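You operate a simulated robot arm through the tools that you are given. There is no shell and no other tool. Be economical: measure what you need, move in short steps, check, and stop when the job is done.

You run a simulated robot arm. Do the job below in one go: nothing can be reset, and whatever is moved stays where it is left.

TASK
Load the sample on the green sieve and clamp the stack.
Fine: sieve on the stack, all of the white cup in, cup back, cover on, clamp arm over, screw tight. Set down upright: white cup.

It is judged by the outcome, as a careful person would: the job done as asked, and still so three seconds after it is handed in. It fails if anything else is knocked over, pushed out of place, dropped, spilled or broken. Lids that push on must go on centred and level and be pressed home; caps that screw on are set level and turned clockwise until they are tight.

THE ROBOT
A 6-joint arm with a two-finger gripper, fixed in place. Base frame: the origin is at the foot of the arm, x ahead of it, y to its left, z up; the work surface is at about z = 860. Readings come in mm, degrees, newtons and seconds.
Its first joint turns from -166.0 to 166.0 degrees. Payload 2.45 kg.
The TCP is the grasp point between the finger pads, 20 mm short of the fingertips. In the tool frame z runs along the fingers and y along their closing line. Largest opening 140 mm; the body of the gripper starts 168 mm behind the TCP.
Orientation is that of the tool frame in the base frame, as a unit quaternion [w, x, y, z]. With the fingers straight down and closing along the base's y, the tool's x points along the base's -x, its y along +y and its z along -z.

THE INTERFACE
- The arm moves only by the tool servo_tool. Its argument "motion" is a list that holds one entry, the list of rows, each a list of 7 numbers: the shift along the tool's x, y, z in units of 20 mm (1.0 is 20 mm), then the turn, a rotation vector about the tool's x, y, z in units of 4 degrees (1.0 is 4 degrees), then the closure, from 0 (fully open) to 1 (shut). In form: [[[tx, ty, tz, wx, wy, wz, grip], ...]]. A call has 1 to 8 rows; each row shifts and turns the commanded pose from where the row before left it, along the tool's axes as they then stand. A call with a number of a shift or a turn outside -1 to 1 is refused whole. A row lasts 0.2 s, in which the tool goes at most 50 mm and 8.6 degrees; a call with a longer step from one row to the next is refused whole, and so is a gripper value outside its range. Where a pose cannot be reached the arm comes as near as it can. A force on the tool above 90 N (or 10 N above the force at the start of the call, whichever is more), or a blocked arm, ends the call early, and 0.2 s more pass. Each finger travels about 45 mm/s and halts on what it meets, pressing with about 38 N; the grip force reading is that of the motor and also rises with nothing between the fingers. The clock runs only during rows and for 0.2 s after the last one: add rows that do not move to give the fingers time. It gives the time, the measured TCP pose, the force on the tool (base axes), the opening and the grip force at its end, in the units of the frame above (readings bear some noise), with the torque about the TCP (base axes, N m) and any sound that the robot's microphone picked up.
- Cameras (640 x 400 px; columns grow to the right, rows downward): "scene" is fixed at [395.6, 506.1, 1692.7]; the picture's right is [-0.61, -0.79, 0.00], its down [-0.53, 0.41, -0.74] and it looks along [0.59, -0.46, -0.67] (base axes); focal length 330 px, centre (320, 200). "wrist" rides on the gripper at [78, 11, -209] in the tool frame; the picture's right is [-0.14, 0.99, 0.00], its down [-0.92, -0.13, -0.37] and it looks along [-0.37, -0.05, 0.93] (tool axes); focal length 280 px, centre (320, 200). There is no depth. A picture from a camera that has moved, and an enlarged one, comes with that camera's place and axes in the base frame and with its lens. The place of the scene camera against the robot may be out by one fixed shift of up to 18 mm in any direction.
- camera(camera): a new picture of that camera. It takes no simulated time.
- close_up(camera, box): a new picture of the part [left, top, right, bottom] of that camera's present view, enlarged. It takes no simulated time.
- hand_in(): hands the job in; it is judged then, once.

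Work in short steps. Places have to be worked out from the pictures, the camera data and where the tool is seen: move nearer, look again, correct. Check each grasp and each placing, and mend what went wrong. You have 120 turns and 76 pictures in all, those below and enlarged ones among them. Open the gripper and draw the arm clear of the work before you hand the job in, unless the task says otherwise; then end with one line.

The tools are called after "Emit:" as name(argument=value, ...) on one line, values as JSON. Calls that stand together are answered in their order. servo_tool: Moves the arm, as the interface text tells. Its arguments: {"type":"object","properties":{"motion":{"type":"array"}},"required":["motion"]} The other tools are called the same way: camera (camera) takes a picture; close_up (camera, box) takes an enlarged picture of a part of a camera's view; hand_in () hands the job in.

At the start:

```text
time: 0.0
tcp_pos: [730.3, 61.0, 1360.3]
tcp_rot: [0.0, 0.001, 1.0, 0.0]
wrist_force: [0.1, 0.2, -0.2]
moment: [0.03, 0.0, 0.02]
opening: 139.5
grip_force: 0.2
```

scene: 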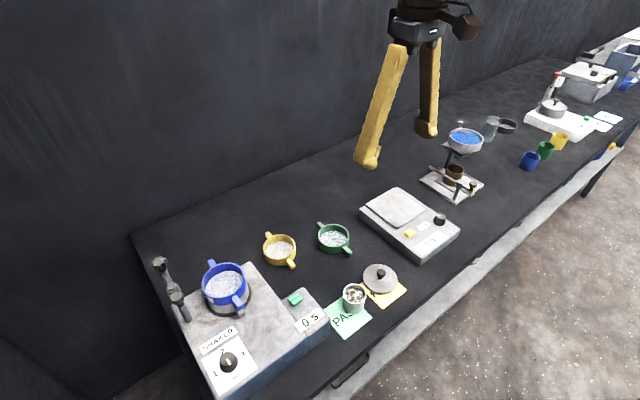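
wrist: 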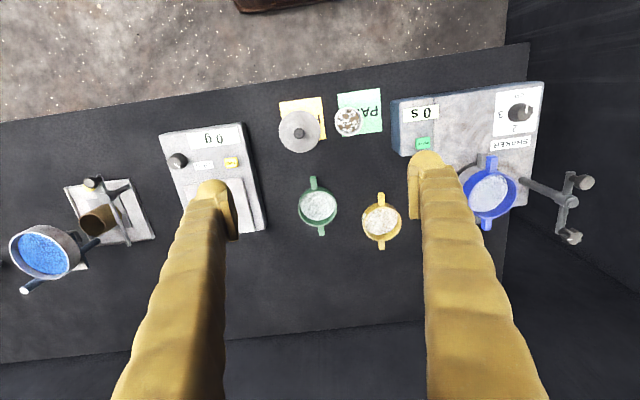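

I'll look closer at the shaker area, the sieves, the cup and cover before moving.

Emit:
close_up(camera="scene", box=[140, 210, 300, 310])

Emit:
close_up(camera="scene", box=[250, 210, 410, 340])

Emit:
close_up(camera="wrist", box=[380, 70, 620, 250])

Emit:
close_up(camera="wrist", box=[260, 80, 420, 260])

```text
4.00 times, centred on (220, 260) of scene
camera zoom: at [395.6, 506.1, 1692.7], right [-0.61, -0.79, 0.0], down [-0.53, 0.41, -0.74], along [0.59, -0.46, -0.67], focal length 1322 px, centre (720, -40)
```

zoom: 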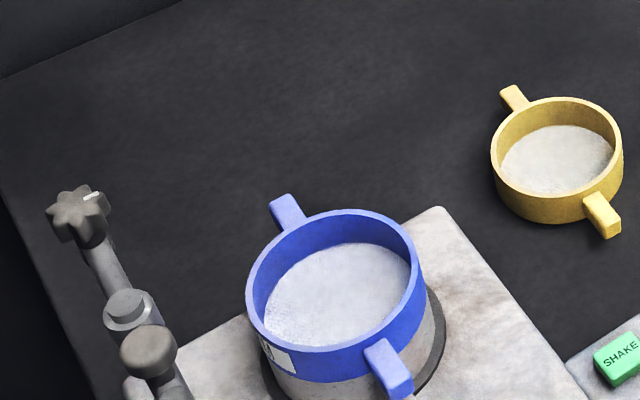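

```text
3.08 times, centred on (330, 275) of scene
camera zoom: at [395.6, 506.1, 1692.7], right [-0.61, -0.79, 0.0], down [-0.53, 0.41, -0.74], along [0.59, -0.46, -0.67], focal length 1017 px, centre (289, -31)
```

zoom: 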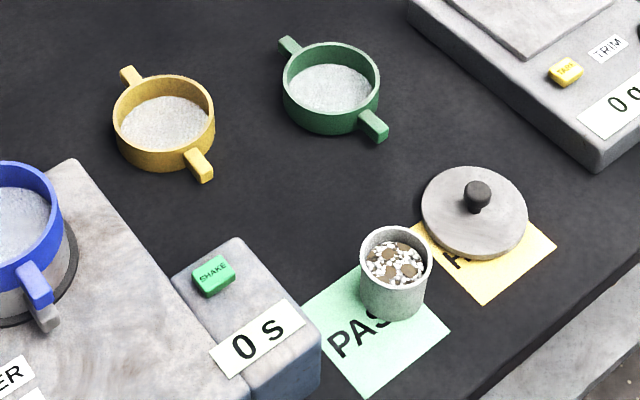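

```text
2.22 times, centred on (500, 160) of wrist
camera zoom: at [652.3, 70.3, 1569.1], right [0.14, 0.99, 0.0], down [0.92, -0.13, 0.37], along [0.37, -0.05, -0.93], focal length 623 px, centre (-80, 289)
```

zoom: 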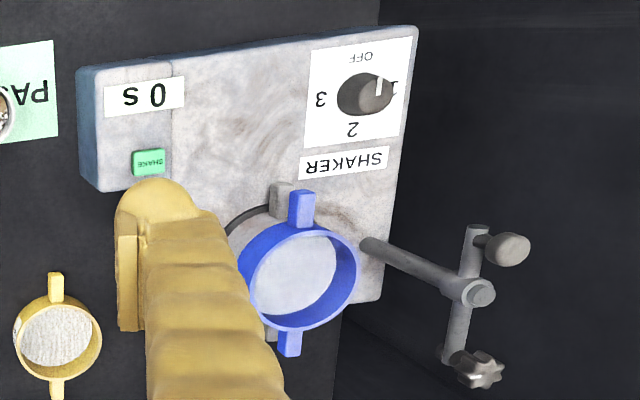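

```text
2.22 times, centred on (340, 170) of wrist
camera zoom: at [652.3, 70.3, 1569.1], right [0.14, 0.99, 0.0], down [0.92, -0.13, 0.37], along [0.37, -0.05, -0.93], focal length 623 px, centre (276, 267)
```

zoom: 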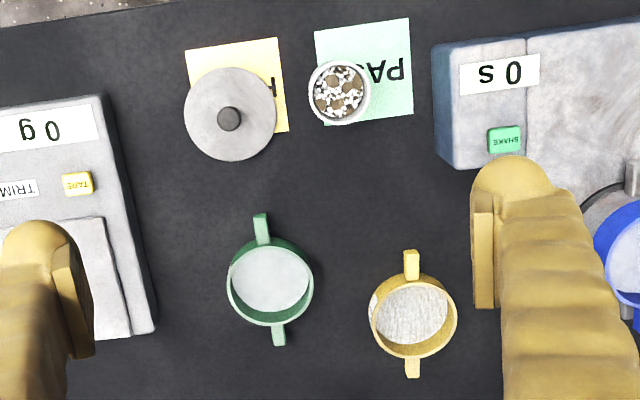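

The blue sieve sits on the shaker near (918, 406), the green one near (938, 26), the cup near (734, 124), and the clamp post near (920, 505). I'll move toward the shaker to test the reach and get a better look.

Emit:
servo_tool(motion=[[[-0.5, 1, 0, 0, 0, 0, 0], [-0.5, 1, 0, 0, 0, 0, 0], [-0.5, 1, 0, 0, 0, 0, 0], [-0.5, 1, 0, 0, 0, 0, 0], [-0.5, 1, 0, 0, 0, 0, 0], [-0.5, 1, 0, 0, 0, 0, 0], [-0.5, 1, 0, 0, 0, 0, 0], [-0.5, 1, 0, 0, 0, 0, 0]]])

Emit:
servo_tool(motion=[[[-0.5, 1, 0, 0, 0, 0, 0], [-0.5, 1, 0, 0, 0, 0, 0], [-0.5, 1, 0, 0, 0, 0, 0], [-0.5, 1, 0, 0, 0, 0, 0], [-0.5, 1, 0, 0, 0, 0, 0], [-0.5, 1, 0, 0, 0, 0, 0], [-0.5, 1, 0, 0, 0, 0, 0], [-0.5, 1, 0, 0, 0, 0, 0]]])

Emit:
camera(camera="wrist")

Emit:
close_up(camera="scene", box=[140, 210, 300, 310])

```text
time: 1.8
tcp_pos: [810.9, 221.7, 1359.8]
tcp_rot: [-0.001, 0.0, 1.0, 0.001]
wrist_force: [-0.1, -0.2, -0.5]
moment: [-0.01, -0.03, -0.02]
opening: 139.9
grip_force: 0.0
```

```text
time: 3.6
tcp_pos: [892.8, 381.5, 1359.7]
tcp_rot: [0.0, 0.0, 1.0, 0.0]
wrist_force: [-0.2, -0.2, 0.7]
moment: [0.04, -0.06, 0.02]
opening: 140.2
grip_force: 0.0
```

```text
69 pictures are left
camera wrist: at [812.7, 390.2, 1569.5], right [0.14, 0.99, 0.0], down [0.92, -0.13, 0.37], along [0.36, -0.05, -0.93], focal length 280 px, centre (320, 200)
```

wrist: 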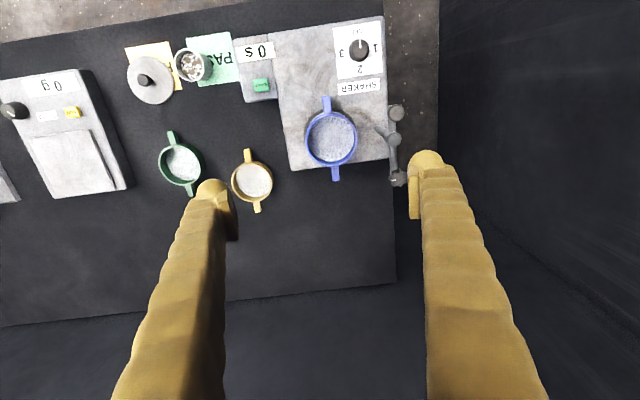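

```text
4.00 times, centred on (220, 260) of scene
camera zoom: at [395.6, 506.1, 1692.7], right [-0.61, -0.79, 0.0], down [-0.53, 0.41, -0.74], along [0.59, -0.46, -0.67], focal length 1322 px, centre (720, -40)
```

zoom: 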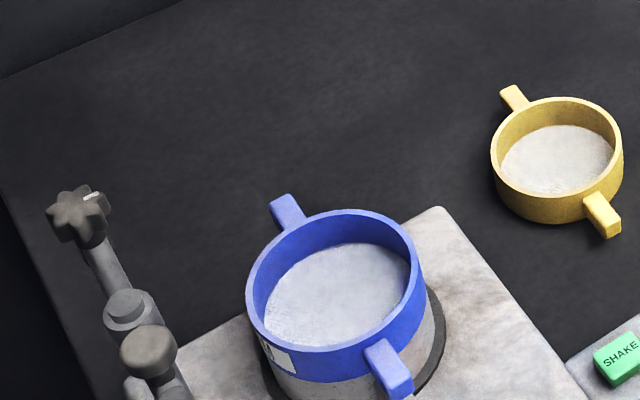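

Blue rim centre is about (905, 400, 1009), the pivot (905, 501, 1096) and the star screw (971, 501, 1111). I'll zoom on these for exact geometry.

Emit:
close_up(camera="wrist", box=[290, 80, 430, 200])

Emit:
close_up(camera="scene", box=[145, 250, 205, 330])

```text
3.33 times, centred on (360, 140) of wrist
camera zoom: at [812.7, 390.2, 1569.5], right [0.14, 0.99, 0.0], down [0.92, -0.13, 0.37], along [0.36, -0.05, -0.93], focal length 935 px, centre (187, 400)
```

zoom: 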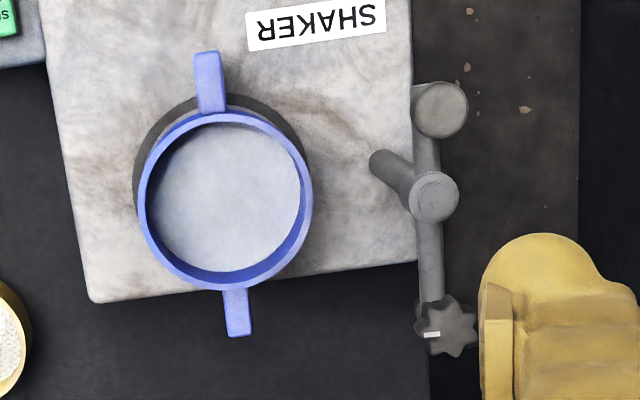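

```text
5.00 times, centred on (175, 290) of scene
camera zoom: at [395.6, 506.1, 1692.7], right [-0.61, -0.79, 0.0], down [-0.53, 0.41, -0.74], along [0.59, -0.46, -0.67], focal length 1652 px, centre (1045, -250)
```

zoom: 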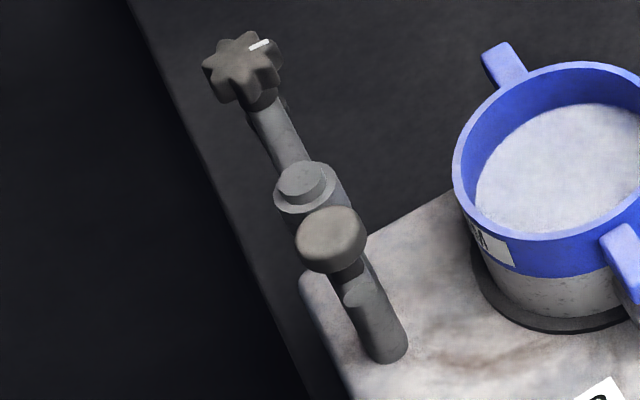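

Rim OD is about 103 mm and the screw swings at about 65 mm from the pivot. Next I test the vertical-tool reach above the stack: go down to z≈1220 around (910, 440).

Emit:
servo_tool(motion=[[[-0.1, 0.35, 0.9, 0, 0, 0, 0.3], [-0.1, 0.35, 0.9, 0, 0, 0, 0.3], [-0.1, 0.35, 0.9, 0, 0, 0, 0.3], [-0.1, 0.35, 0.9, 0, 0, 0, 0.3], [-0.1, 0.35, 0.9, 0, 0, 0, 0.3], [-0.1, 0.35, 0.9, 0, 0, 0, 0.3], [-0.1, 0.35, 0.9, 0, 0, 0, 0.3], [-0.1, 0.35, 0.9, 0, 0, 0, 0.3]]])

Emit:
camera(camera="wrist")

```text
time: 5.4
tcp_pos: [905.2, 437.6, 1215.5]
tcp_rot: [0.0, -0.001, 1.0, 0.0]
wrist_force: [0.6, 0.8, 1.6]
moment: [0.02, 0.01, -0.02]
opening: 98.0
grip_force: 0.1
```

```text
65 pictures are left
camera wrist: at [828.1, 447.4, 1424.4], right [0.14, 0.99, 0.0], down [0.92, -0.13, 0.37], along [0.37, -0.05, -0.93], focal length 280 px, centre (320, 200)
```

wrist: 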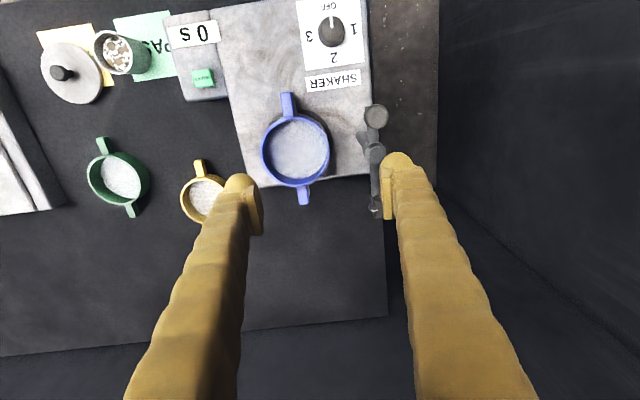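

Vertical reach over the stack is fine, and the blue position is confirmed at (905.5, 400). Now to the green sieve at about (938, 25).

Emit:
servo_tool(motion=[[[-0.1, -1, 0, 0, 0, 0, 0], [-0.1, -1, 0, 0, 0, 0, 0], [-0.1, -1, 0, 0, 0, 0, 0], [-0.1, -1, 0, 0, 0, 0, 0], [-0.1, -1, 0, 0, 0, 0, 0], [-0.1, -1, 0, 0, 0, 0, 0], [-0.1, -1, 0, 0, 0, 0, 0], [-0.1, -1, 0, 0, 0, 0, 0]]])

Emit:
servo_tool(motion=[[[-0.1, -1, 0, 0, 0, 0, 0], [-0.1, -1, 0, 0, 0, 0, 0], [-0.1, -1, 0, 0, 0, 0, 0], [-0.1, -1, 0, 0, 0, 0, 0], [-0.1, -1, 0, 0, 0, 0, 0], [-0.1, -1, 0, 0, 0, 0, 0], [-0.1, -1, 0, 0, 0, 0, 0], [-0.1, -1, 0, 0, 0, 0, 0]]])

Emit:
servo_tool(motion=[[[0, -0.575, 0.8, 0, 0, 0, 0], [0, -0.575, 0.8, 0, 0, 0, 0], [0, -0.575, 0.8, 0, 0, 0, 0], [0, -0.575, 0.8, 0, 0, 0, 0], [0, -0.575, 0.8, 0, 0, 0, 0], [0, -0.575, 0.8, 0, 0, 0, 0], [0, -0.575, 0.8, 0, 0, 0, 0], [0, -0.575, 0.8, 0, 0, 0, 0]]])

Emit:
camera(camera="wrist")

```text
time: 7.2
tcp_pos: [922.3, 277.1, 1216.7]
tcp_rot: [0.0, -0.001, 1.0, -0.001]
wrist_force: [-0.7, -0.2, -0.4]
moment: [0.0, 0.0, -0.03]
opening: 139.9
grip_force: 0.1
```

```text
time: 9.0
tcp_pos: [939.6, 116.6, 1214.1]
tcp_rot: [-0.001, 0.0, 1.0, 0.0]
wrist_force: [0.8, 0.2, 0.5]
moment: [-0.03, 0.0, 0.01]
opening: 139.9
grip_force: 0.0
```

```text
time: 10.8
tcp_pos: [939.9, 25.4, 1087.5]
tcp_rot: [0.001, 0.0, 1.0, 0.0]
wrist_force: [0.3, -0.4, 0.1]
moment: [0.02, 0.0, 0.01]
opening: 139.9
grip_force: 0.0
```

```text
64 pictures are left
camera wrist: at [861.2, 34.9, 1296.9], right [0.14, 0.99, 0.0], down [0.92, -0.13, 0.37], along [0.36, -0.05, -0.93], focal length 280 px, centre (320, 200)
```

wrist: 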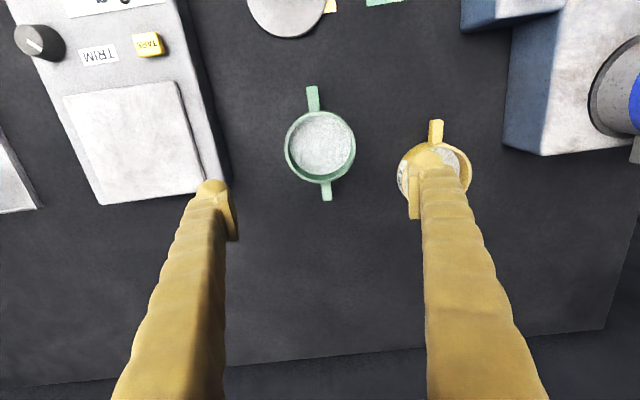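

The green sieve is centred at (939, 25) under the tool. I descend in two stages to TCP z≈888 with the fingers open on either side.

Emit:
servo_tool(motion=[[[0, 0, 0.9, 0, 0, 0, 0], [0, 0, 0.9, 0, 0, 0, 0], [0, 0, 0.9, 0, 0, 0, 0], [0, 0, 0.9, 0, 0, 0, 0], [0, 0, 0.9, 0, 0, 0, 0], [0, 0, 0.9, 0, 0, 0, 0], [0, 0, 0.9, 0, 0, 0, 0], [0, 0, 0.2, 0, 0, 0, 0]]])

Emit:
camera(camera="wrist")

Emit:
close_up(camera="scene", box=[280, 180, 400, 280])

```text
time: 12.6
tcp_pos: [939.3, 23.8, 956.6]
tcp_rot: [0.001, 0.0, 1.0, 0.001]
wrist_force: [-0.3, -0.1, 0.0]
moment: [0.0, -0.03, 0.0]
opening: 139.8
grip_force: 0.0
```

```text
63 pictures are left
camera wrist: at [861.0, 34.0, 1165.8], right [0.14, 0.99, 0.0], down [0.92, -0.13, 0.37], along [0.37, -0.05, -0.93], focal length 280 px, centre (320, 200)
```

wrist: 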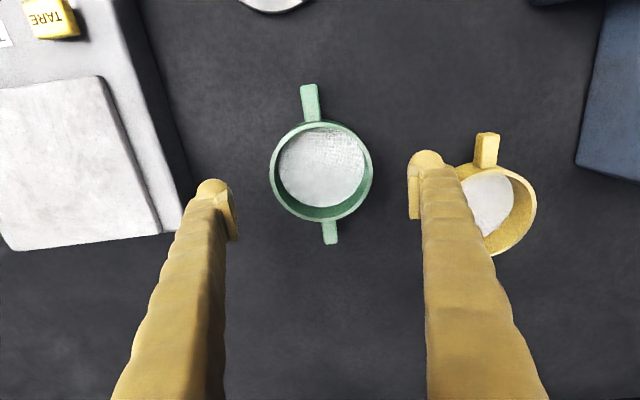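

```text
4.00 times, centred on (340, 230) of scene
camera zoom: at [395.6, 506.1, 1692.7], right [-0.61, -0.79, 0.0], down [-0.53, 0.41, -0.74], along [0.59, -0.46, -0.67], focal length 1322 px, centre (240, 80)
```

zoom: 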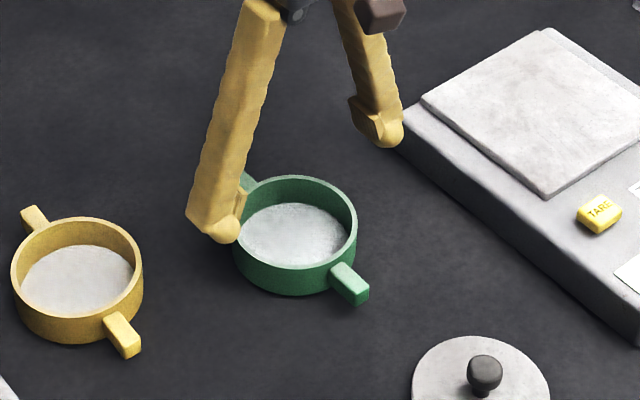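

Still centred. I descend 68 mm to about z=889 and close.

Emit:
servo_tool(motion=[[[0.05, 0.05, 0.7, 0, 0, 0, 0], [0, 0, 0.7, 0, 0, 0, 0], [0, 0, 0.7, 0, 0, 0, 0], [0, 0, 0.7, 0, 0, 0, 0], [0, 0, 0.6, 0, 0, 0, 0], [0, 0, 0, 0, 0, 0, 0]]])

Emit:
servo_tool(motion=[[[0, 0, 0, 0, 0, 0, 0.4], [0, 0, 0, 0, 0, 0, 0.4], [0, 0, 0, 0, 0, 0, 0.4], [0, 0, 0, 0, 0, 0, 0.4], [0, 0, 0, 0, 0, 0, 0.4], [0, 0, 0, 0, 0, 0, 0.4]]])

Emit:
camera(camera="wrist")

```text
time: 14.0
tcp_pos: [936.7, 26.3, 889.7]
tcp_rot: [0.0, 0.0, 1.0, 0.0]
wrist_force: [0.6, 0.9, -0.1]
moment: [-0.01, 0.0, -0.02]
opening: 139.8
grip_force: 0.0
```

```text
time: 15.4
tcp_pos: [938.0, 25.3, 890.6]
tcp_rot: [0.0, 0.001, 1.0, 0.001]
wrist_force: [0.4, 0.5, 0.5]
moment: [0.02, -0.02, -0.05]
opening: 101.9
grip_force: 38.1
```

```text
61 pictures are left
camera wrist: at [858.8, 35.5, 1099.8], right [0.14, 0.99, 0.0], down [0.92, -0.13, 0.37], along [0.37, -0.05, -0.93], focal length 280 px, centre (320, 200)
```

wrist: 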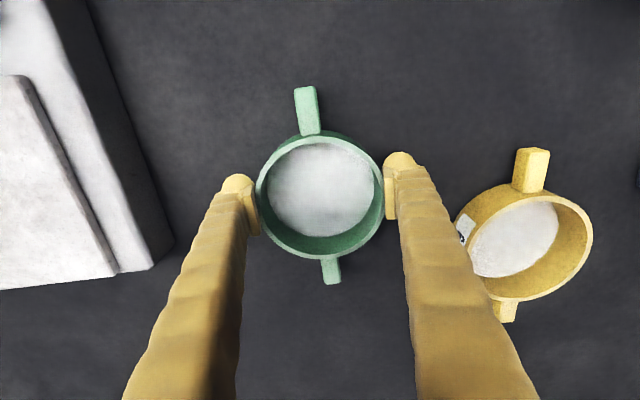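

Gripped at 102 mm, centred. Lift and carry it to above the stack.

Emit:
servo_tool(motion=[[[0, 0, -1, 0, 0, 0, 0.4], [0, 0, -1, 0, 0, 0, 0.4], [0, 0, -1, 0, 0, 0, 0.4], [0, 0, -1, 0, 0, 0, 0.4], [0, 0.4, -1, 0, 0, 0, 0.4], [0, 0.6, -1, 0, 0, 0, 0.4], [0, 0.8, -1, 0, 0, 0, 0.4], [0, 0.8, -1, 0, 0, 0, 0.4]]])

Emit:
servo_tool(motion=[[[0.1, 1, -0.5, 0, 0, 0, 0.4], [0.1, 1, -0.5, 0, 0, 0, 0.4], [0.1, 1, -0.5, 0, 0, 0, 0.4], [0.1, 1, -0.5, 0, 0, 0, 0.4], [0.1, 1, -0.5, 0, 0, 0, 0.4], [0.1, 1, -0.5, 0, 0, 0, 0.4], [0.1, 1, -0.5, 0, 0, 0, 0.4], [0.1, 1, -0.5, 0, 0, 0, 0.4]]])

Emit:
servo_tool(motion=[[[0.1, 1, 0, 0, 0, 0, 0.4], [0.1, 1, 0, 0, 0, 0, 0.4], [0.1, 1, 0, 0, 0, 0, 0.4], [0.1, 1, 0, 0, 0, 0, 0.4], [0.1, 1, 0, 0, 0, 0, 0.4], [0.1, 1, 0, 0, 0, 0, 0.4], [0.1, 1, 0, 0, 0, 0, 0.4], [0, 0.1, 0, 0, 0, 0, 0.4]]])

Emit:
camera(camera="wrist")

Emit:
close_up(camera="scene", box=[150, 190, 310, 310])

```text
time: 17.2
tcp_pos: [935.3, 77.4, 1049.9]
tcp_rot: [0.001, -0.001, 1.0, 0.0]
wrist_force: [0.2, -0.6, -1.1]
moment: [0.0, 0.04, -0.01]
opening: 102.3
grip_force: 37.9
```

```text
time: 19.0
tcp_pos: [920.2, 239.2, 1131.0]
tcp_rot: [0.0, 0.001, 1.0, -0.001]
wrist_force: [0.1, -0.5, -2.0]
moment: [-0.01, 0.02, -0.01]
opening: 101.9
grip_force: 38.1
```

```text
time: 20.8
tcp_pos: [906.9, 379.3, 1129.5]
tcp_rot: [0.0, 0.001, 1.0, 0.001]
wrist_force: [-0.2, 0.3, -0.9]
moment: [0.03, 0.0, 0.03]
opening: 101.9
grip_force: 38.5
```

```text
60 pictures are left
camera wrist: at [829.4, 390.2, 1339.1], right [0.14, 0.99, 0.0], down [0.92, -0.13, 0.37], along [0.36, -0.05, -0.93], focal length 280 px, centre (320, 200)
```

wrist: 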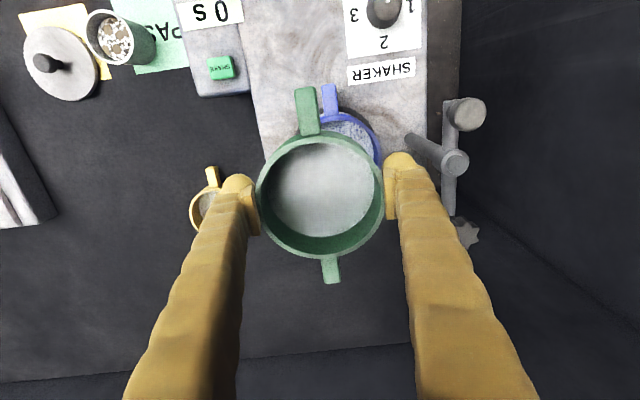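

```text
3.33 times, centred on (230, 250) of scene
camera zoom: at [395.6, 506.1, 1692.7], right [-0.61, -0.79, 0.0], down [-0.53, 0.41, -0.74], along [0.59, -0.46, -0.67], focal length 1101 px, centre (620, 33)
```

zoom: 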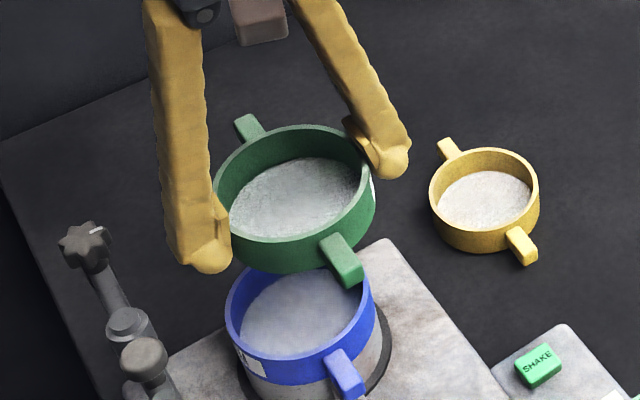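

I shift y by +21 and lower to about z=1062 for an alignment check against the blue rim.

Emit:
servo_tool(motion=[[[0, 0.5, 0, 0, 0, 0, 0.4], [0, 0.56, 0, 0, 0, 0, 0.4], [0, 0, 0.7, 0, 0, 0, 0.4], [0, 0, 0.7, 0, 0, 0, 0.4], [0, 0, 0.7, 0, 0, 0, 0.4], [0, 0, 0.7, 0, 0, 0, 0.4], [0, 0, 0.6, 0, 0, 0, 0.4], [0, 0, 0, 0, 0, 0, 0.4]]])

Emit:
close_up(camera="scene", box=[180, 220, 280, 320])

Emit:
camera(camera="wrist")

```text
time: 22.6
tcp_pos: [906.4, 401.1, 1063.2]
tcp_rot: [0.0, 0.0, 1.0, -0.001]
wrist_force: [-0.3, 0.0, -1.4]
moment: [0.01, 0.01, 0.02]
opening: 101.7
grip_force: 38.3
```

```text
4.00 times, centred on (230, 270) of scene
camera zoom: at [395.6, 506.1, 1692.7], right [-0.61, -0.79, 0.0], down [-0.53, 0.41, -0.74], along [0.59, -0.46, -0.67], focal length 1322 px, centre (680, -80)
```

zoom: 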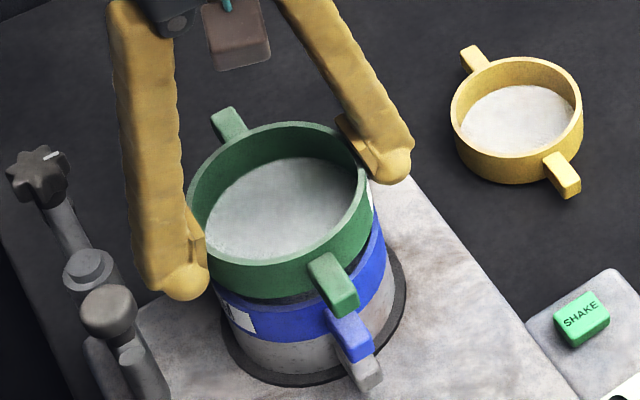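

```text
57 pictures are left
camera wrist: at [829.0, 410.5, 1271.4], right [0.14, 0.99, 0.0], down [0.92, -0.13, 0.37], along [0.37, -0.05, -0.93], focal length 280 px, centre (320, 200)
```

wrist: 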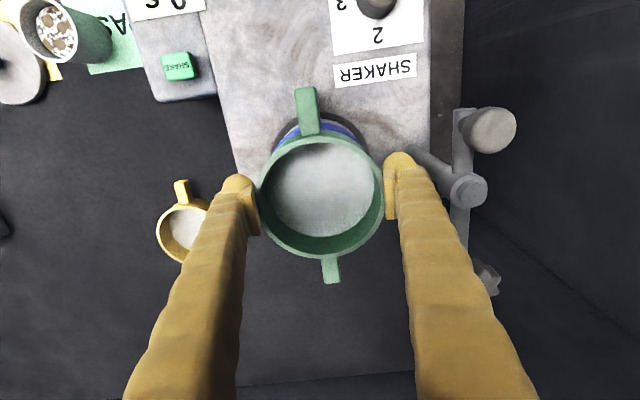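

Alignment looks nearly right; I zoom in to check before lowering.

Emit:
close_up(camera="wrist", box=[240, 80, 400, 180])

Emit:
close_up(camera="scene", box=[210, 260, 290, 330])

```text
4.00 times, centred on (320, 130) of wrist
camera zoom: at [829.0, 410.5, 1271.4], right [0.14, 0.99, 0.0], down [0.92, -0.13, 0.37], along [0.37, -0.05, -0.93], focal length 1122 px, centre (320, 480)
```

zoom: 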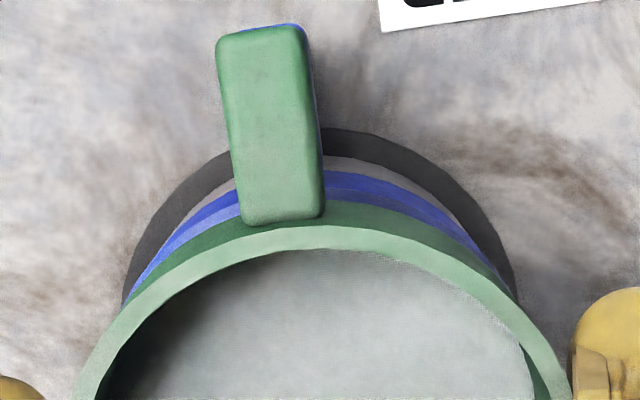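

```text
5.71 times, centred on (250, 295) of scene
camera zoom: at [395.6, 506.1, 1692.7], right [-0.61, -0.79, 0.0], down [-0.53, 0.41, -0.74], along [0.59, -0.46, -0.67], focal length 1888 px, centre (720, -343)
```

zoom: 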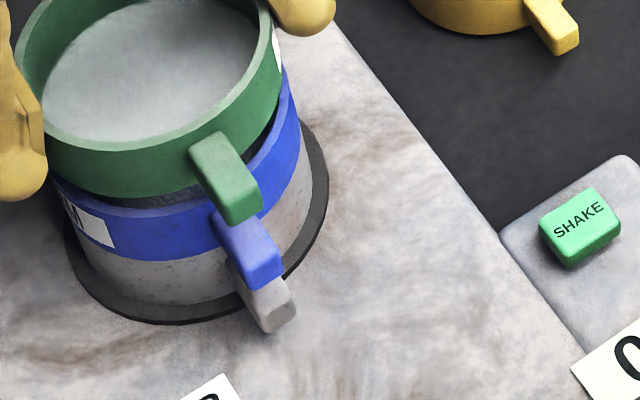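

The green skirt needs to nest inside the blue rim; blue looks 1–2 mm farther in x. I nudge +1 mm in x and lower to about 1045.

Emit:
servo_tool(motion=[[[-0.06, 0, 0.3, 0, 0, 0, 0.4], [0, 0, 0.3, 0, 0, 0, 0.4], [0, 0, 0.3, 0, 0, 0, 0.4], [0, 0, 0, 0, 0, 0, 0.4]]])

Emit:
close_up(camera="scene", box=[190, 250, 270, 320])

Emit:
close_up(camera="wrist", box=[240, 80, 400, 180])

```text
time: 23.6
tcp_pos: [907.7, 401.9, 1047.0]
tcp_rot: [0.002, 0.0, 1.0, 0.001]
wrist_force: [-5.1, -5.9, 51.3]
moment: [-0.14, 0.76, 0.09]
opening: 102.8
grip_force: 37.3
```

```text
5.71 times, centred on (230, 285) of scene
camera zoom: at [395.6, 506.1, 1692.7], right [-0.61, -0.79, 0.0], down [-0.53, 0.41, -0.74], along [0.59, -0.46, -0.67], focal length 1888 px, centre (834, -286)
```

zoom: 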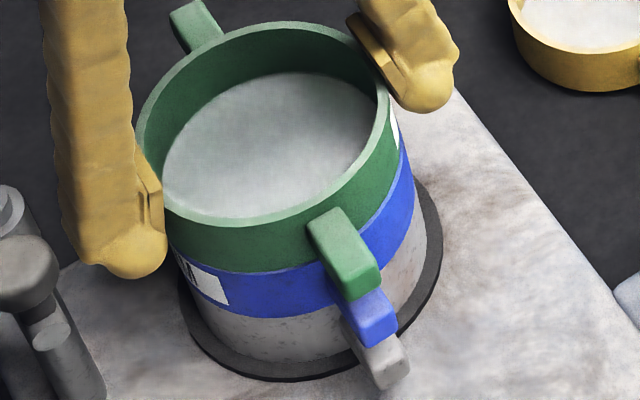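

```text
4.00 times, centred on (320, 130) of wrist
camera zoom: at [829.6, 410.5, 1255.6], right [0.14, 0.99, 0.0], down [0.92, -0.13, 0.37], along [0.37, -0.05, -0.93], focal length 1122 px, centre (320, 480)
```

zoom: 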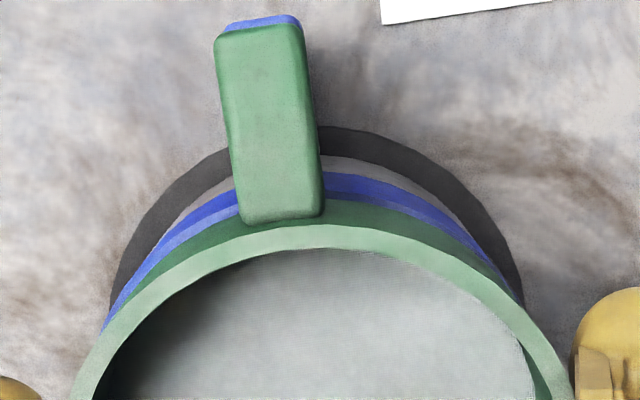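

Contact at z≈1047 with 51 N; forces and both views say green is about 2 mm too far in +x and +y. I lift 4 mm, shift (-2, -2) and lower again gently.

Emit:
servo_tool(motion=[[[0, 0, -0.3, 0, 0, 0, 0.4], [0.1, -0.1, 0, 0, 0, 0, 0.4], [0, 0, 0, 0, 0, 0, 0.4], [0, 0, 0.15, 0, 0, 0, 0.4], [0, 0, 0.15, 0, 0, 0, 0.4], [0, 0, 0, 0, 0, 0, 0.4]]])

Emit:
close_up(camera="wrist", box=[240, 80, 400, 180])

```text
time: 25.0
tcp_pos: [907.2, 399.4, 1046.4]
tcp_rot: [0.002, 0.0, 1.0, 0.0]
wrist_force: [-5.7, -0.9, 43.5]
moment: [-0.35, 1.02, 0.08]
opening: 102.8
grip_force: 38.0
```

```text
4.00 times, centred on (320, 130) of wrist
camera zoom: at [827.3, 408.6, 1255.6], right [0.14, 0.99, 0.0], down [0.92, -0.13, 0.37], along [0.37, -0.05, -0.93], focal length 1122 px, centre (320, 480)
```

zoom: 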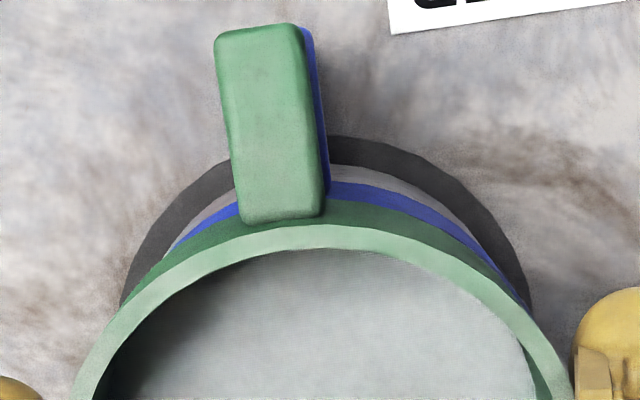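

Now green and blue are concentric in view. I ease the pressure and open the fingers to about 120 mm to let it settle.

Emit:
servo_tool(motion=[[[0, 0, -0.05, 0, 0, 0, 0.4], [0, 0, 0, 0, 0, 0, 0.3], [0, 0, 0, 0, 0, 0, 0.2], [0, 0, 0, 0, 0, 0, 0.15], [0, 0, 0, 0, 0, 0, 0.15]]])

Emit:
close_up(camera="wrist", box=[220, 80, 420, 280])

Emit:
close_up(camera="scene", box=[190, 250, 270, 320])

```text
time: 26.2
tcp_pos: [906.1, 399.2, 1043.3]
tcp_rot: [0.0, 0.0, 1.0, 0.0]
wrist_force: [-0.5, -0.3, 0.2]
moment: [-0.01, 0.01, -0.02]
opening: 119.2
grip_force: 0.0
```

```text
2.00 times, centred on (320, 180) of wrist
camera zoom: at [828.3, 408.9, 1253.5], right [0.14, 0.99, 0.0], down [0.92, -0.13, 0.37], along [0.36, -0.05, -0.93], focal length 561 px, centre (320, 240)
```

zoom: 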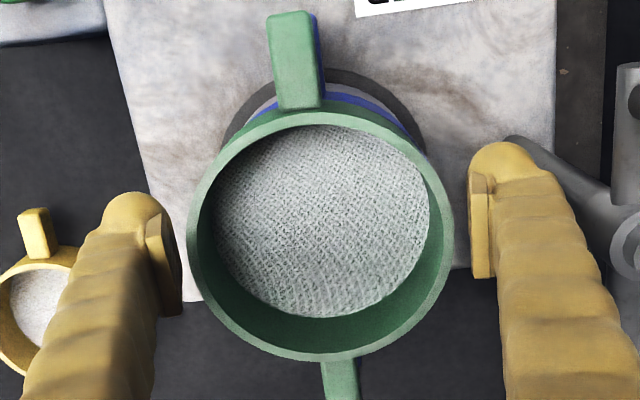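

```text
5.71 times, centred on (230, 285) of scene
camera zoom: at [395.6, 506.1, 1692.7], right [-0.61, -0.79, 0.0], down [-0.53, 0.41, -0.74], along [0.59, -0.46, -0.67], focal length 1888 px, centre (834, -286)
```

zoom: 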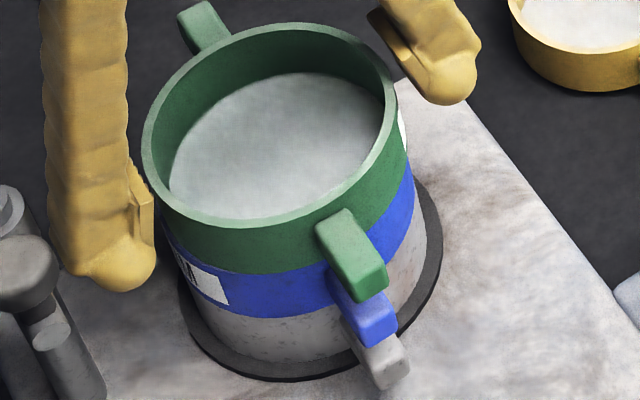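

Emit:
close_up(camera="scene", box=[205, 275, 250, 310])

```text
11.43 times, centred on (228, 292) of scene
camera zoom: at [395.6, 506.1, 1692.7], right [-0.61, -0.79, 0.0], down [-0.53, 0.41, -0.74], along [0.59, -0.46, -0.67], focal length 3776 px, centre (1377, -857)
```

zoom: 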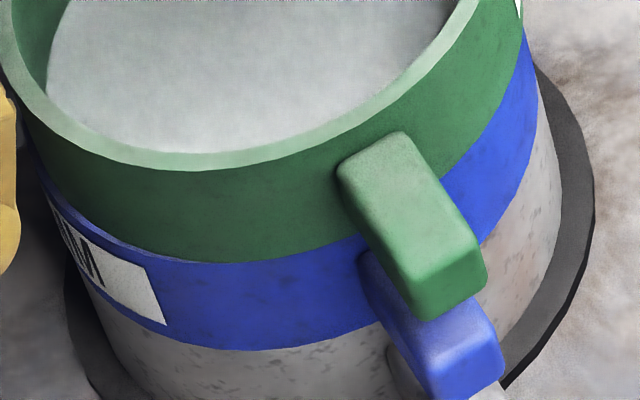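

There's a thin light-blue ledge at the +y side, so green may sit ~1–2 mm toward -y. I re-grip, nudge +1 mm in y and press lightly to see whether it's seated.

Emit:
servo_tool(motion=[[[0, 0, 0, 0, 0, 0, 0.35], [0, 0, 0, 0, 0, 0, 0.4], [0, 0, 0, 0, 0, 0, 0.4], [0, 0.04, 0, 0, 0, 0, 0.4], [0, 0.03, 0, 0, 0, 0, 0.4], [0, 0, 0, 0, 0, 0, 0.4]]])

Emit:
servo_tool(motion=[[[0, 0, 0.08, 0, 0, 0, 0.4], [0, 0, 0.04, 0, 0, 0, 0.4], [0, 0, 0, 0, 0, 0, 0.4]]])

Emit:
close_up(camera="scene", box=[205, 275, 250, 310])

```text
time: 27.6
tcp_pos: [907.2, 399.9, 1044.6]
tcp_rot: [0.0, 0.0, 1.0, -0.001]
wrist_force: [-0.4, -2.2, 4.6]
moment: [-0.01, 0.14, 0.03]
opening: 103.8
grip_force: 38.1
```

```text
time: 28.4
tcp_pos: [907.5, 399.9, 1043.2]
tcp_rot: [0.002, 0.001, 1.0, 0.0]
wrist_force: [6.2, 2.7, 41.3]
moment: [-0.38, 0.9, -0.04]
opening: 103.6
grip_force: 37.6
```

```text
11.43 times, centred on (228, 292) of scene
camera zoom: at [395.6, 506.1, 1692.7], right [-0.61, -0.79, 0.0], down [-0.53, 0.41, -0.74], along [0.59, -0.46, -0.67], focal length 3776 px, centre (1377, -857)
```

zoom: 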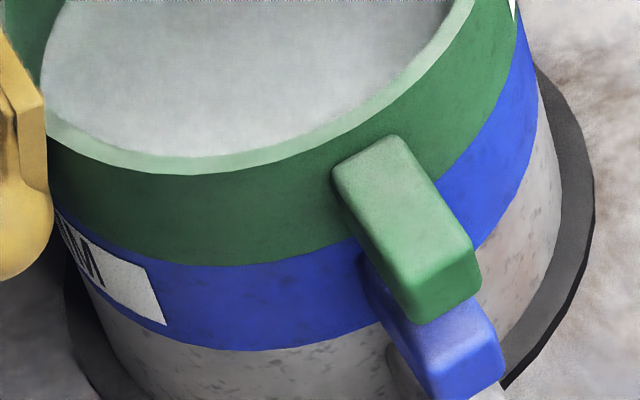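

The ledge is gone and it resists a 40 N press, so it's seated. Release, then retreat upward.

Emit:
servo_tool(motion=[[[0, 0, -0.1, 0, 0, 0, 0.4], [0, 0, 0, 0, 0, 0, 0.3], [0, 0, 0, 0, 0, 0, 0.2], [0, 0, 0, 0, 0, 0, 0.15], [0, 0, 0, 0, 0, 0, 0.15], [0, 0, -0.5, 0, 0, 0, 0.15], [0, 0, -1, 0, 0, 0, 0.15], [0, 0, -1, 0, 0, 0, 0.15]]])

Emit:
close_up(camera="scene", box=[195, 255, 255, 310])

Emit:
close_up(camera="wrist", box=[220, 80, 420, 280])

```text
time: 30.2
tcp_pos: [907.1, 400.4, 1092.9]
tcp_rot: [0.0, 0.0, 1.0, 0.0]
wrist_force: [0.9, -1.2, -1.0]
moment: [0.01, -0.04, -0.05]
opening: 119.1
grip_force: 0.0
```

```text
7.27 times, centred on (225, 282) of scene
camera zoom: at [395.6, 506.1, 1692.7], right [-0.61, -0.79, 0.0], down [-0.53, 0.41, -0.74], along [0.59, -0.46, -0.67], focal length 2403 px, centre (1011, -400)
```

zoom: 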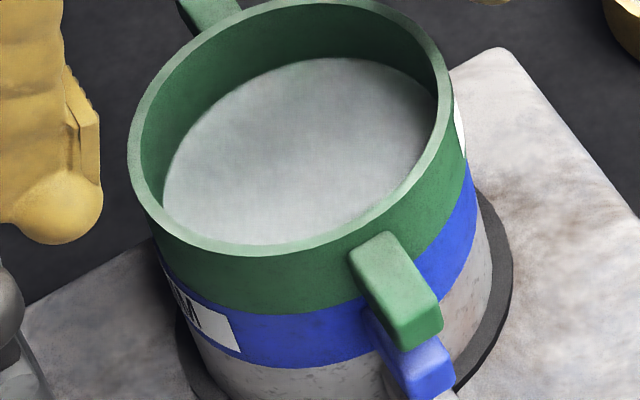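

```text
2.00 times, centred on (320, 180) of wrist
camera zoom: at [828.0, 410.0, 1304.3], right [0.14, 0.99, 0.0], down [0.92, -0.13, 0.37], along [0.36, -0.05, -0.93], focal length 561 px, centre (320, 240)
```

zoom: 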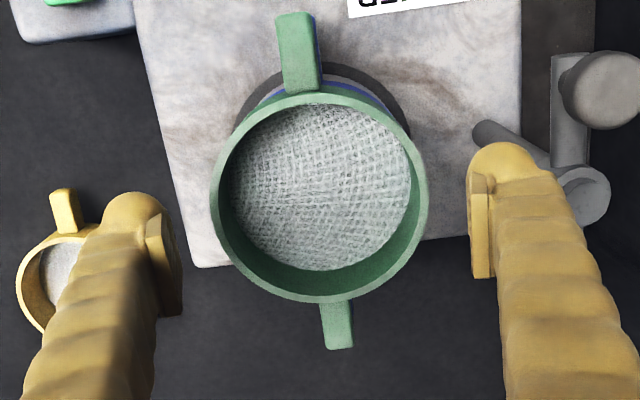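

Green is nested and level. Now I move toward the cup near (734, 124) to measure it from closer.

Emit:
servo_tool(motion=[[[0.5, -0.5, -0.5, 0, 0, 0, 0], [1, -1, 0, 0, 0, 0, 0], [1, -1, 0, 0, 0, 0, 0], [1, -1, 0, 0, 0, 0, 0], [1, -1, 0, 0, 0, 0, 0], [1, -1, 0, 0, 0, 0, 0], [1, -1, 0, 0, 0, 0, 0], [1, -1, 0, 0, 0, 0, 0]]])

Emit:
servo_tool(motion=[[[0.4, -1, 0, 0, 0, 0, 0], [0.4, -1, 0, 0, 0, 0, 0], [0.4, -1, 0, 0, 0, 0, 0], [0.4, -1, 0, 0, 0, 0, 0], [0, -1, 0, 0, 0, 0, 0], [0, -1, 0, 0, 0, 0, 0], [0, -0.4, 0, 0, 0, 0, 0], [0, 0, 0, 0, 0, 0, 0]]])

Emit:
camera(camera="wrist")

Emit:
close_up(camera="scene", box=[320, 250, 420, 340])

```text
time: 32.0
tcp_pos: [757.3, 249.2, 1102.5]
tcp_rot: [0.001, 0.0, 1.0, 0.0]
wrist_force: [0.5, -0.3, 0.1]
moment: [0.01, 0.02, 0.0]
opening: 140.1
grip_force: 0.1
```

```text
time: 33.8
tcp_pos: [724.9, 122.0, 1103.8]
tcp_rot: [0.0, 0.0, 1.0, 0.0]
wrist_force: [-1.0, -0.2, 0.4]
moment: [0.0, -0.02, 0.0]
opening: 139.8
grip_force: 0.1
```

```text
45 pictures are left
camera wrist: at [646.0, 131.6, 1313.6], right [0.14, 0.99, 0.0], down [0.92, -0.13, 0.37], along [0.37, -0.05, -0.93], focal length 280 px, centre (320, 200)
```

wrist: 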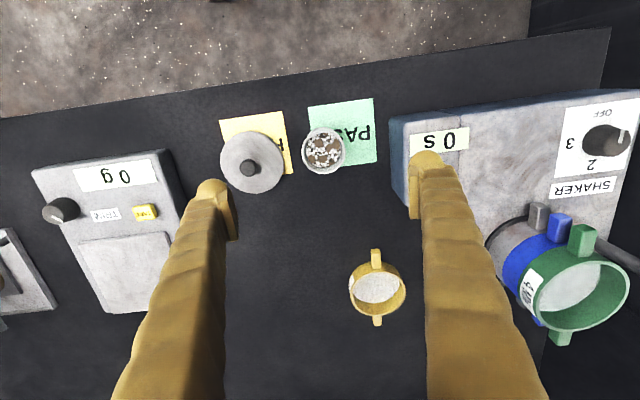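

```text
4.44 times, centred on (370, 295) of scene
camera zoom: at [395.6, 506.1, 1692.7], right [-0.61, -0.79, 0.0], down [-0.53, 0.41, -0.74], along [0.59, -0.46, -0.67], focal length 1468 px, centre (98, -222)
```

zoom: 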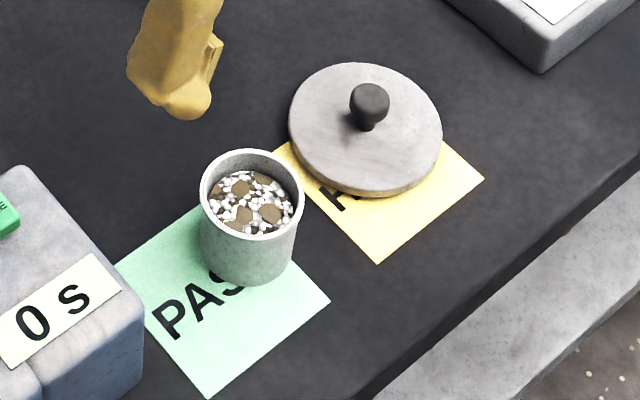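

Cup centre is about (730, 125), OD about 59, rim at about z=905; cover centre about (740, 10), radius 52. I tilt the tool 60° (to 30° below horizontal, pointing +x) above the cup with the fingers at about 84 mm.

Emit:
servo_tool(motion=[[[0, 0, 0, 0, -1, 0, 0.4], [0, 0, 0, 0, -1, 0, 0.4], [0, 0, 0, 0, -1, 0, 0.4], [0, 0, 0, 0, -1, 0, 0.4], [0, 0, 0, 0, -1, 0, 0.4], [0, 0, 0, 0, -1, 0, 0.4], [0, 0, 0, 0, -1, 0, 0.4], [0, 0, 0, 0, -1, 0, 0.4]]])

Emit:
servo_tool(motion=[[[0, 0, 0, 0, -1, 0, 0.4], [0, 0, 0, 0, -1, 0, 0.4], [0, 0, 0, 0, -1, 0, 0.4], [0, 0, 0, 0, -1, 0, 0.4], [0, 0, 0, 0, -1, 0, 0.4], [0, 0, 0, 0, -1, 0, 0.4], [0, 0, 0, 0, -1, 0, 0.4]]])

Emit:
camera(camera="scene")

```text
time: 35.6
tcp_pos: [724.6, 122.5, 1104.1]
tcp_rot: [0.275, -0.001, 0.961, 0.0]
wrist_force: [-1.0, 0.4, 0.3]
moment: [0.0, 0.01, -0.01]
opening: 84.0
grip_force: 0.1
```

```text
time: 37.2
tcp_pos: [725.0, 109.2, 1102.7]
tcp_rot: [0.441, 0.006, 0.897, -0.016]
wrist_force: [0.0, 0.2, -0.1]
moment: [0.01, 0.02, -0.02]
opening: 84.0
grip_force: 0.2
out of reach, approached as far as the arm can: row 5, 7
```

```text
43 pictures are left
```

scene: 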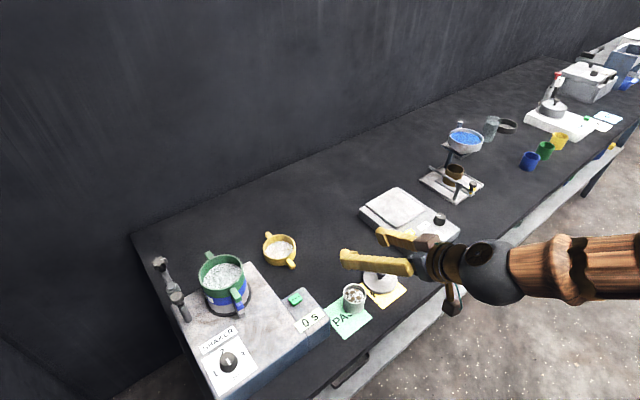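

The arm can't tilt past about 52° here. I return to a 44° tilt, which is enough because I can pitch further when pouring farther out.

Emit:
servo_tool(motion=[[[0, 0, 0, 0, 1, 0, 0.4], [0, 0, 0, 0, 1, 0, 0.4], [0, 0, 0, 0, 1, 0, 0.4], [0, 0, 0, 0, 1, 0, 0.4], [0, 0, 0, 0, 0, 0, 0.4]]])

```text
time: 38.4
tcp_pos: [726.3, 105.2, 1102.6]
tcp_rot: [0.341, 0.012, 0.94, -0.023]
wrist_force: [-0.4, 0.3, 0.1]
moment: [-0.03, -0.02, -0.01]
opening: 84.0
grip_force: 0.1
out of reach, approached as far as the arm can: row 2
```

The pose drifted a little (y=105, small tool-x roll of about 3°). I correct those and begin descending to test the reach lower down.

Emit:
servo_tool(motion=[[[0, 0.5, 0, -0.74, 0, -0.1, 0.4], [0, 0.55, 0, 0, 0, 0, 0.4], [0.643, 0, 0.766, 0, 0, 0, 0.4], [0.643, 0, 0.766, 0, 0, 0, 0.4], [0.643, 0, 0.766, 0, 0, 0, 0.4], [0.643, 0, 0.766, 0, 0, 0, 0.4], [0.643, 0, 0.766, 0, 0, 0, 0.4], [0, 0, 0, 0, 0, 0, 0.4]]])

```text
time: 40.2
tcp_pos: [725.1, 127.3, 1001.0]
tcp_rot: [0.341, 0.0, 0.94, 0.001]
wrist_force: [-0.8, 0.9, -0.7]
moment: [0.01, 0.02, 0.04]
opening: 84.1
grip_force: 0.0
```

Pose is clean. Descend to z≈955 and check the straddle.

Emit:
servo_tool(motion=[[[-0.15, 0, 0.13, 0, 0, 0, 0.4], [0.643, 0, 0.766, 0, 0, 0, 0.4], [0.643, 0, 0.766, 0, 0, 0, 0.4], [0, 0, 0, 0, 0, 0, 0.4]]])

Emit:
camera(camera="wrist")

Emit:
close_up(camera="scene", box=[310, 240, 430, 340])

```text
time: 41.2
tcp_pos: [728.1, 127.9, 961.1]
tcp_rot: [0.341, 0.0, 0.94, 0.0]
wrist_force: [-0.3, -0.5, -0.1]
moment: [-0.03, -0.03, -0.03]
opening: 83.9
grip_force: 0.1
```

```text
42 pictures are left
camera wrist: at [534.3, 137.8, 1072.6], right [0.1, 0.99, 0.09], down [0.47, -0.13, 0.87], along [0.88, -0.05, -0.48], focal length 280 px, centre (320, 200)
```

wrist: 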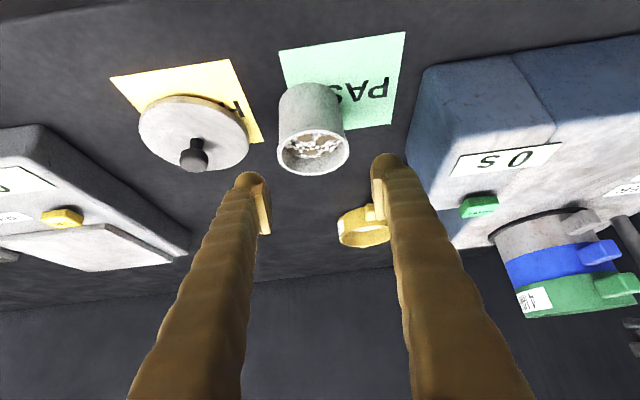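

```text
4.00 times, centred on (370, 290) of scene
camera zoom: at [395.6, 506.1, 1692.7], right [-0.61, -0.79, 0.0], down [-0.53, 0.41, -0.74], along [0.59, -0.46, -0.67], focal length 1322 px, centre (120, -160)
```

zoom: 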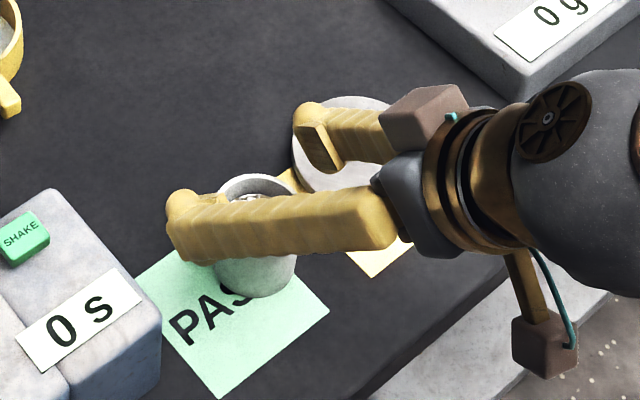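

Cup rim comes out at about z=916, centre (730, 125). I descend to z≈896, shift y by -2.5, and look before closing.

Emit:
servo_tool(motion=[[[-0.06, -0.13, 0.06, 0, 0, 0, 0.4], [0.643, 0, 0.766, 0, 0, 0, 0.4], [0.643, 0, 0.766, 0, 0, 0, 0.4], [0.643, 0, 0.766, 0, 0, 0, 0.4], [0.13, 0, 0.15, 0, 0, 0, 0.4], [0, 0, 0, 0, 0, 0, 0.4]]])

Emit:
camera(camera="wrist")

```text
time: 42.6
tcp_pos: [731.0, 124.5, 898.3]
tcp_rot: [0.341, 0.0, 0.94, 0.0]
wrist_force: [0.4, 0.5, -0.3]
moment: [0.01, 0.02, -0.01]
opening: 84.0
grip_force: 0.0
```

```text
40 pictures are left
camera wrist: at [536.6, 134.0, 1008.0], right [0.1, 0.99, 0.09], down [0.47, -0.13, 0.87], along [0.88, -0.05, -0.48], focal length 280 px, centre (320, 200)
```

wrist: 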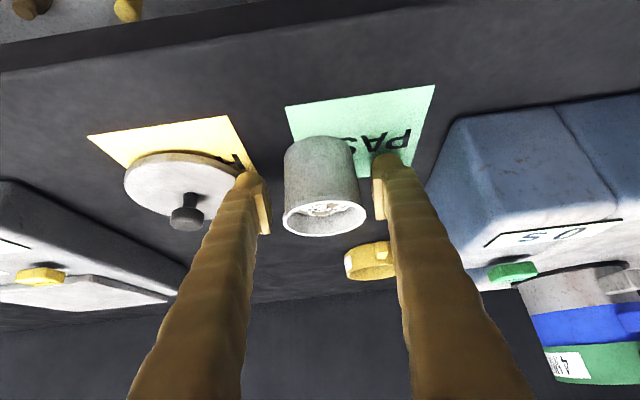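

Cup is between the pads with no contact forces. Close.

Emit:
servo_tool(motion=[[[0, 0, 0, 0, 0, 0, 0.55], [0, 0, 0, 0, 0, 0, 0.7], [0, 0, 0, 0, 0, 0, 0.7], [0, 0, 0, 0, 0, 0, 0.7], [0, 0, 0, 0, 0, 0, 0.7]]])

Emit:
servo_tool(motion=[[[-0.643, 0, -0.766, 0, 0, 0, 0.7], [-0.643, 0, -0.766, 0, 0, 0, 0.7], [-0.643, 0, -0.766, 0, 0, 0, 0.7], [-0.643, 0, -0.766, 0, 0, 0, 0.7]]])

Emit:
camera(camera="wrist")

```text
time: 43.8
tcp_pos: [731.0, 124.6, 896.5]
tcp_rot: [0.341, 0.0, 0.94, 0.001]
wrist_force: [0.5, 0.0, 0.3]
moment: [0.0, 0.01, 0.01]
opening: 56.8
grip_force: 38.9
```

```text
time: 44.8
tcp_pos: [731.8, 123.5, 978.8]
tcp_rot: [0.341, 0.0, 0.94, 0.001]
wrist_force: [0.5, -0.5, -1.2]
moment: [0.0, 0.01, 0.02]
opening: 56.7
grip_force: 37.7
```

```text
39 pictures are left
camera wrist: at [536.9, 134.0, 1089.4], right [0.1, 0.99, 0.09], down [0.47, -0.13, 0.87], along [0.88, -0.05, -0.48], focal length 280 px, centre (320, 200)
```

wrist: 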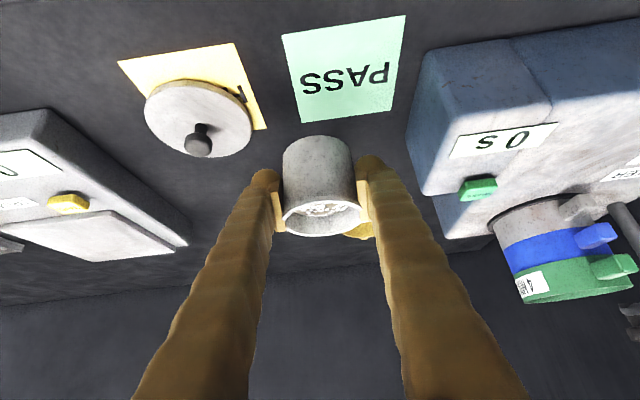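

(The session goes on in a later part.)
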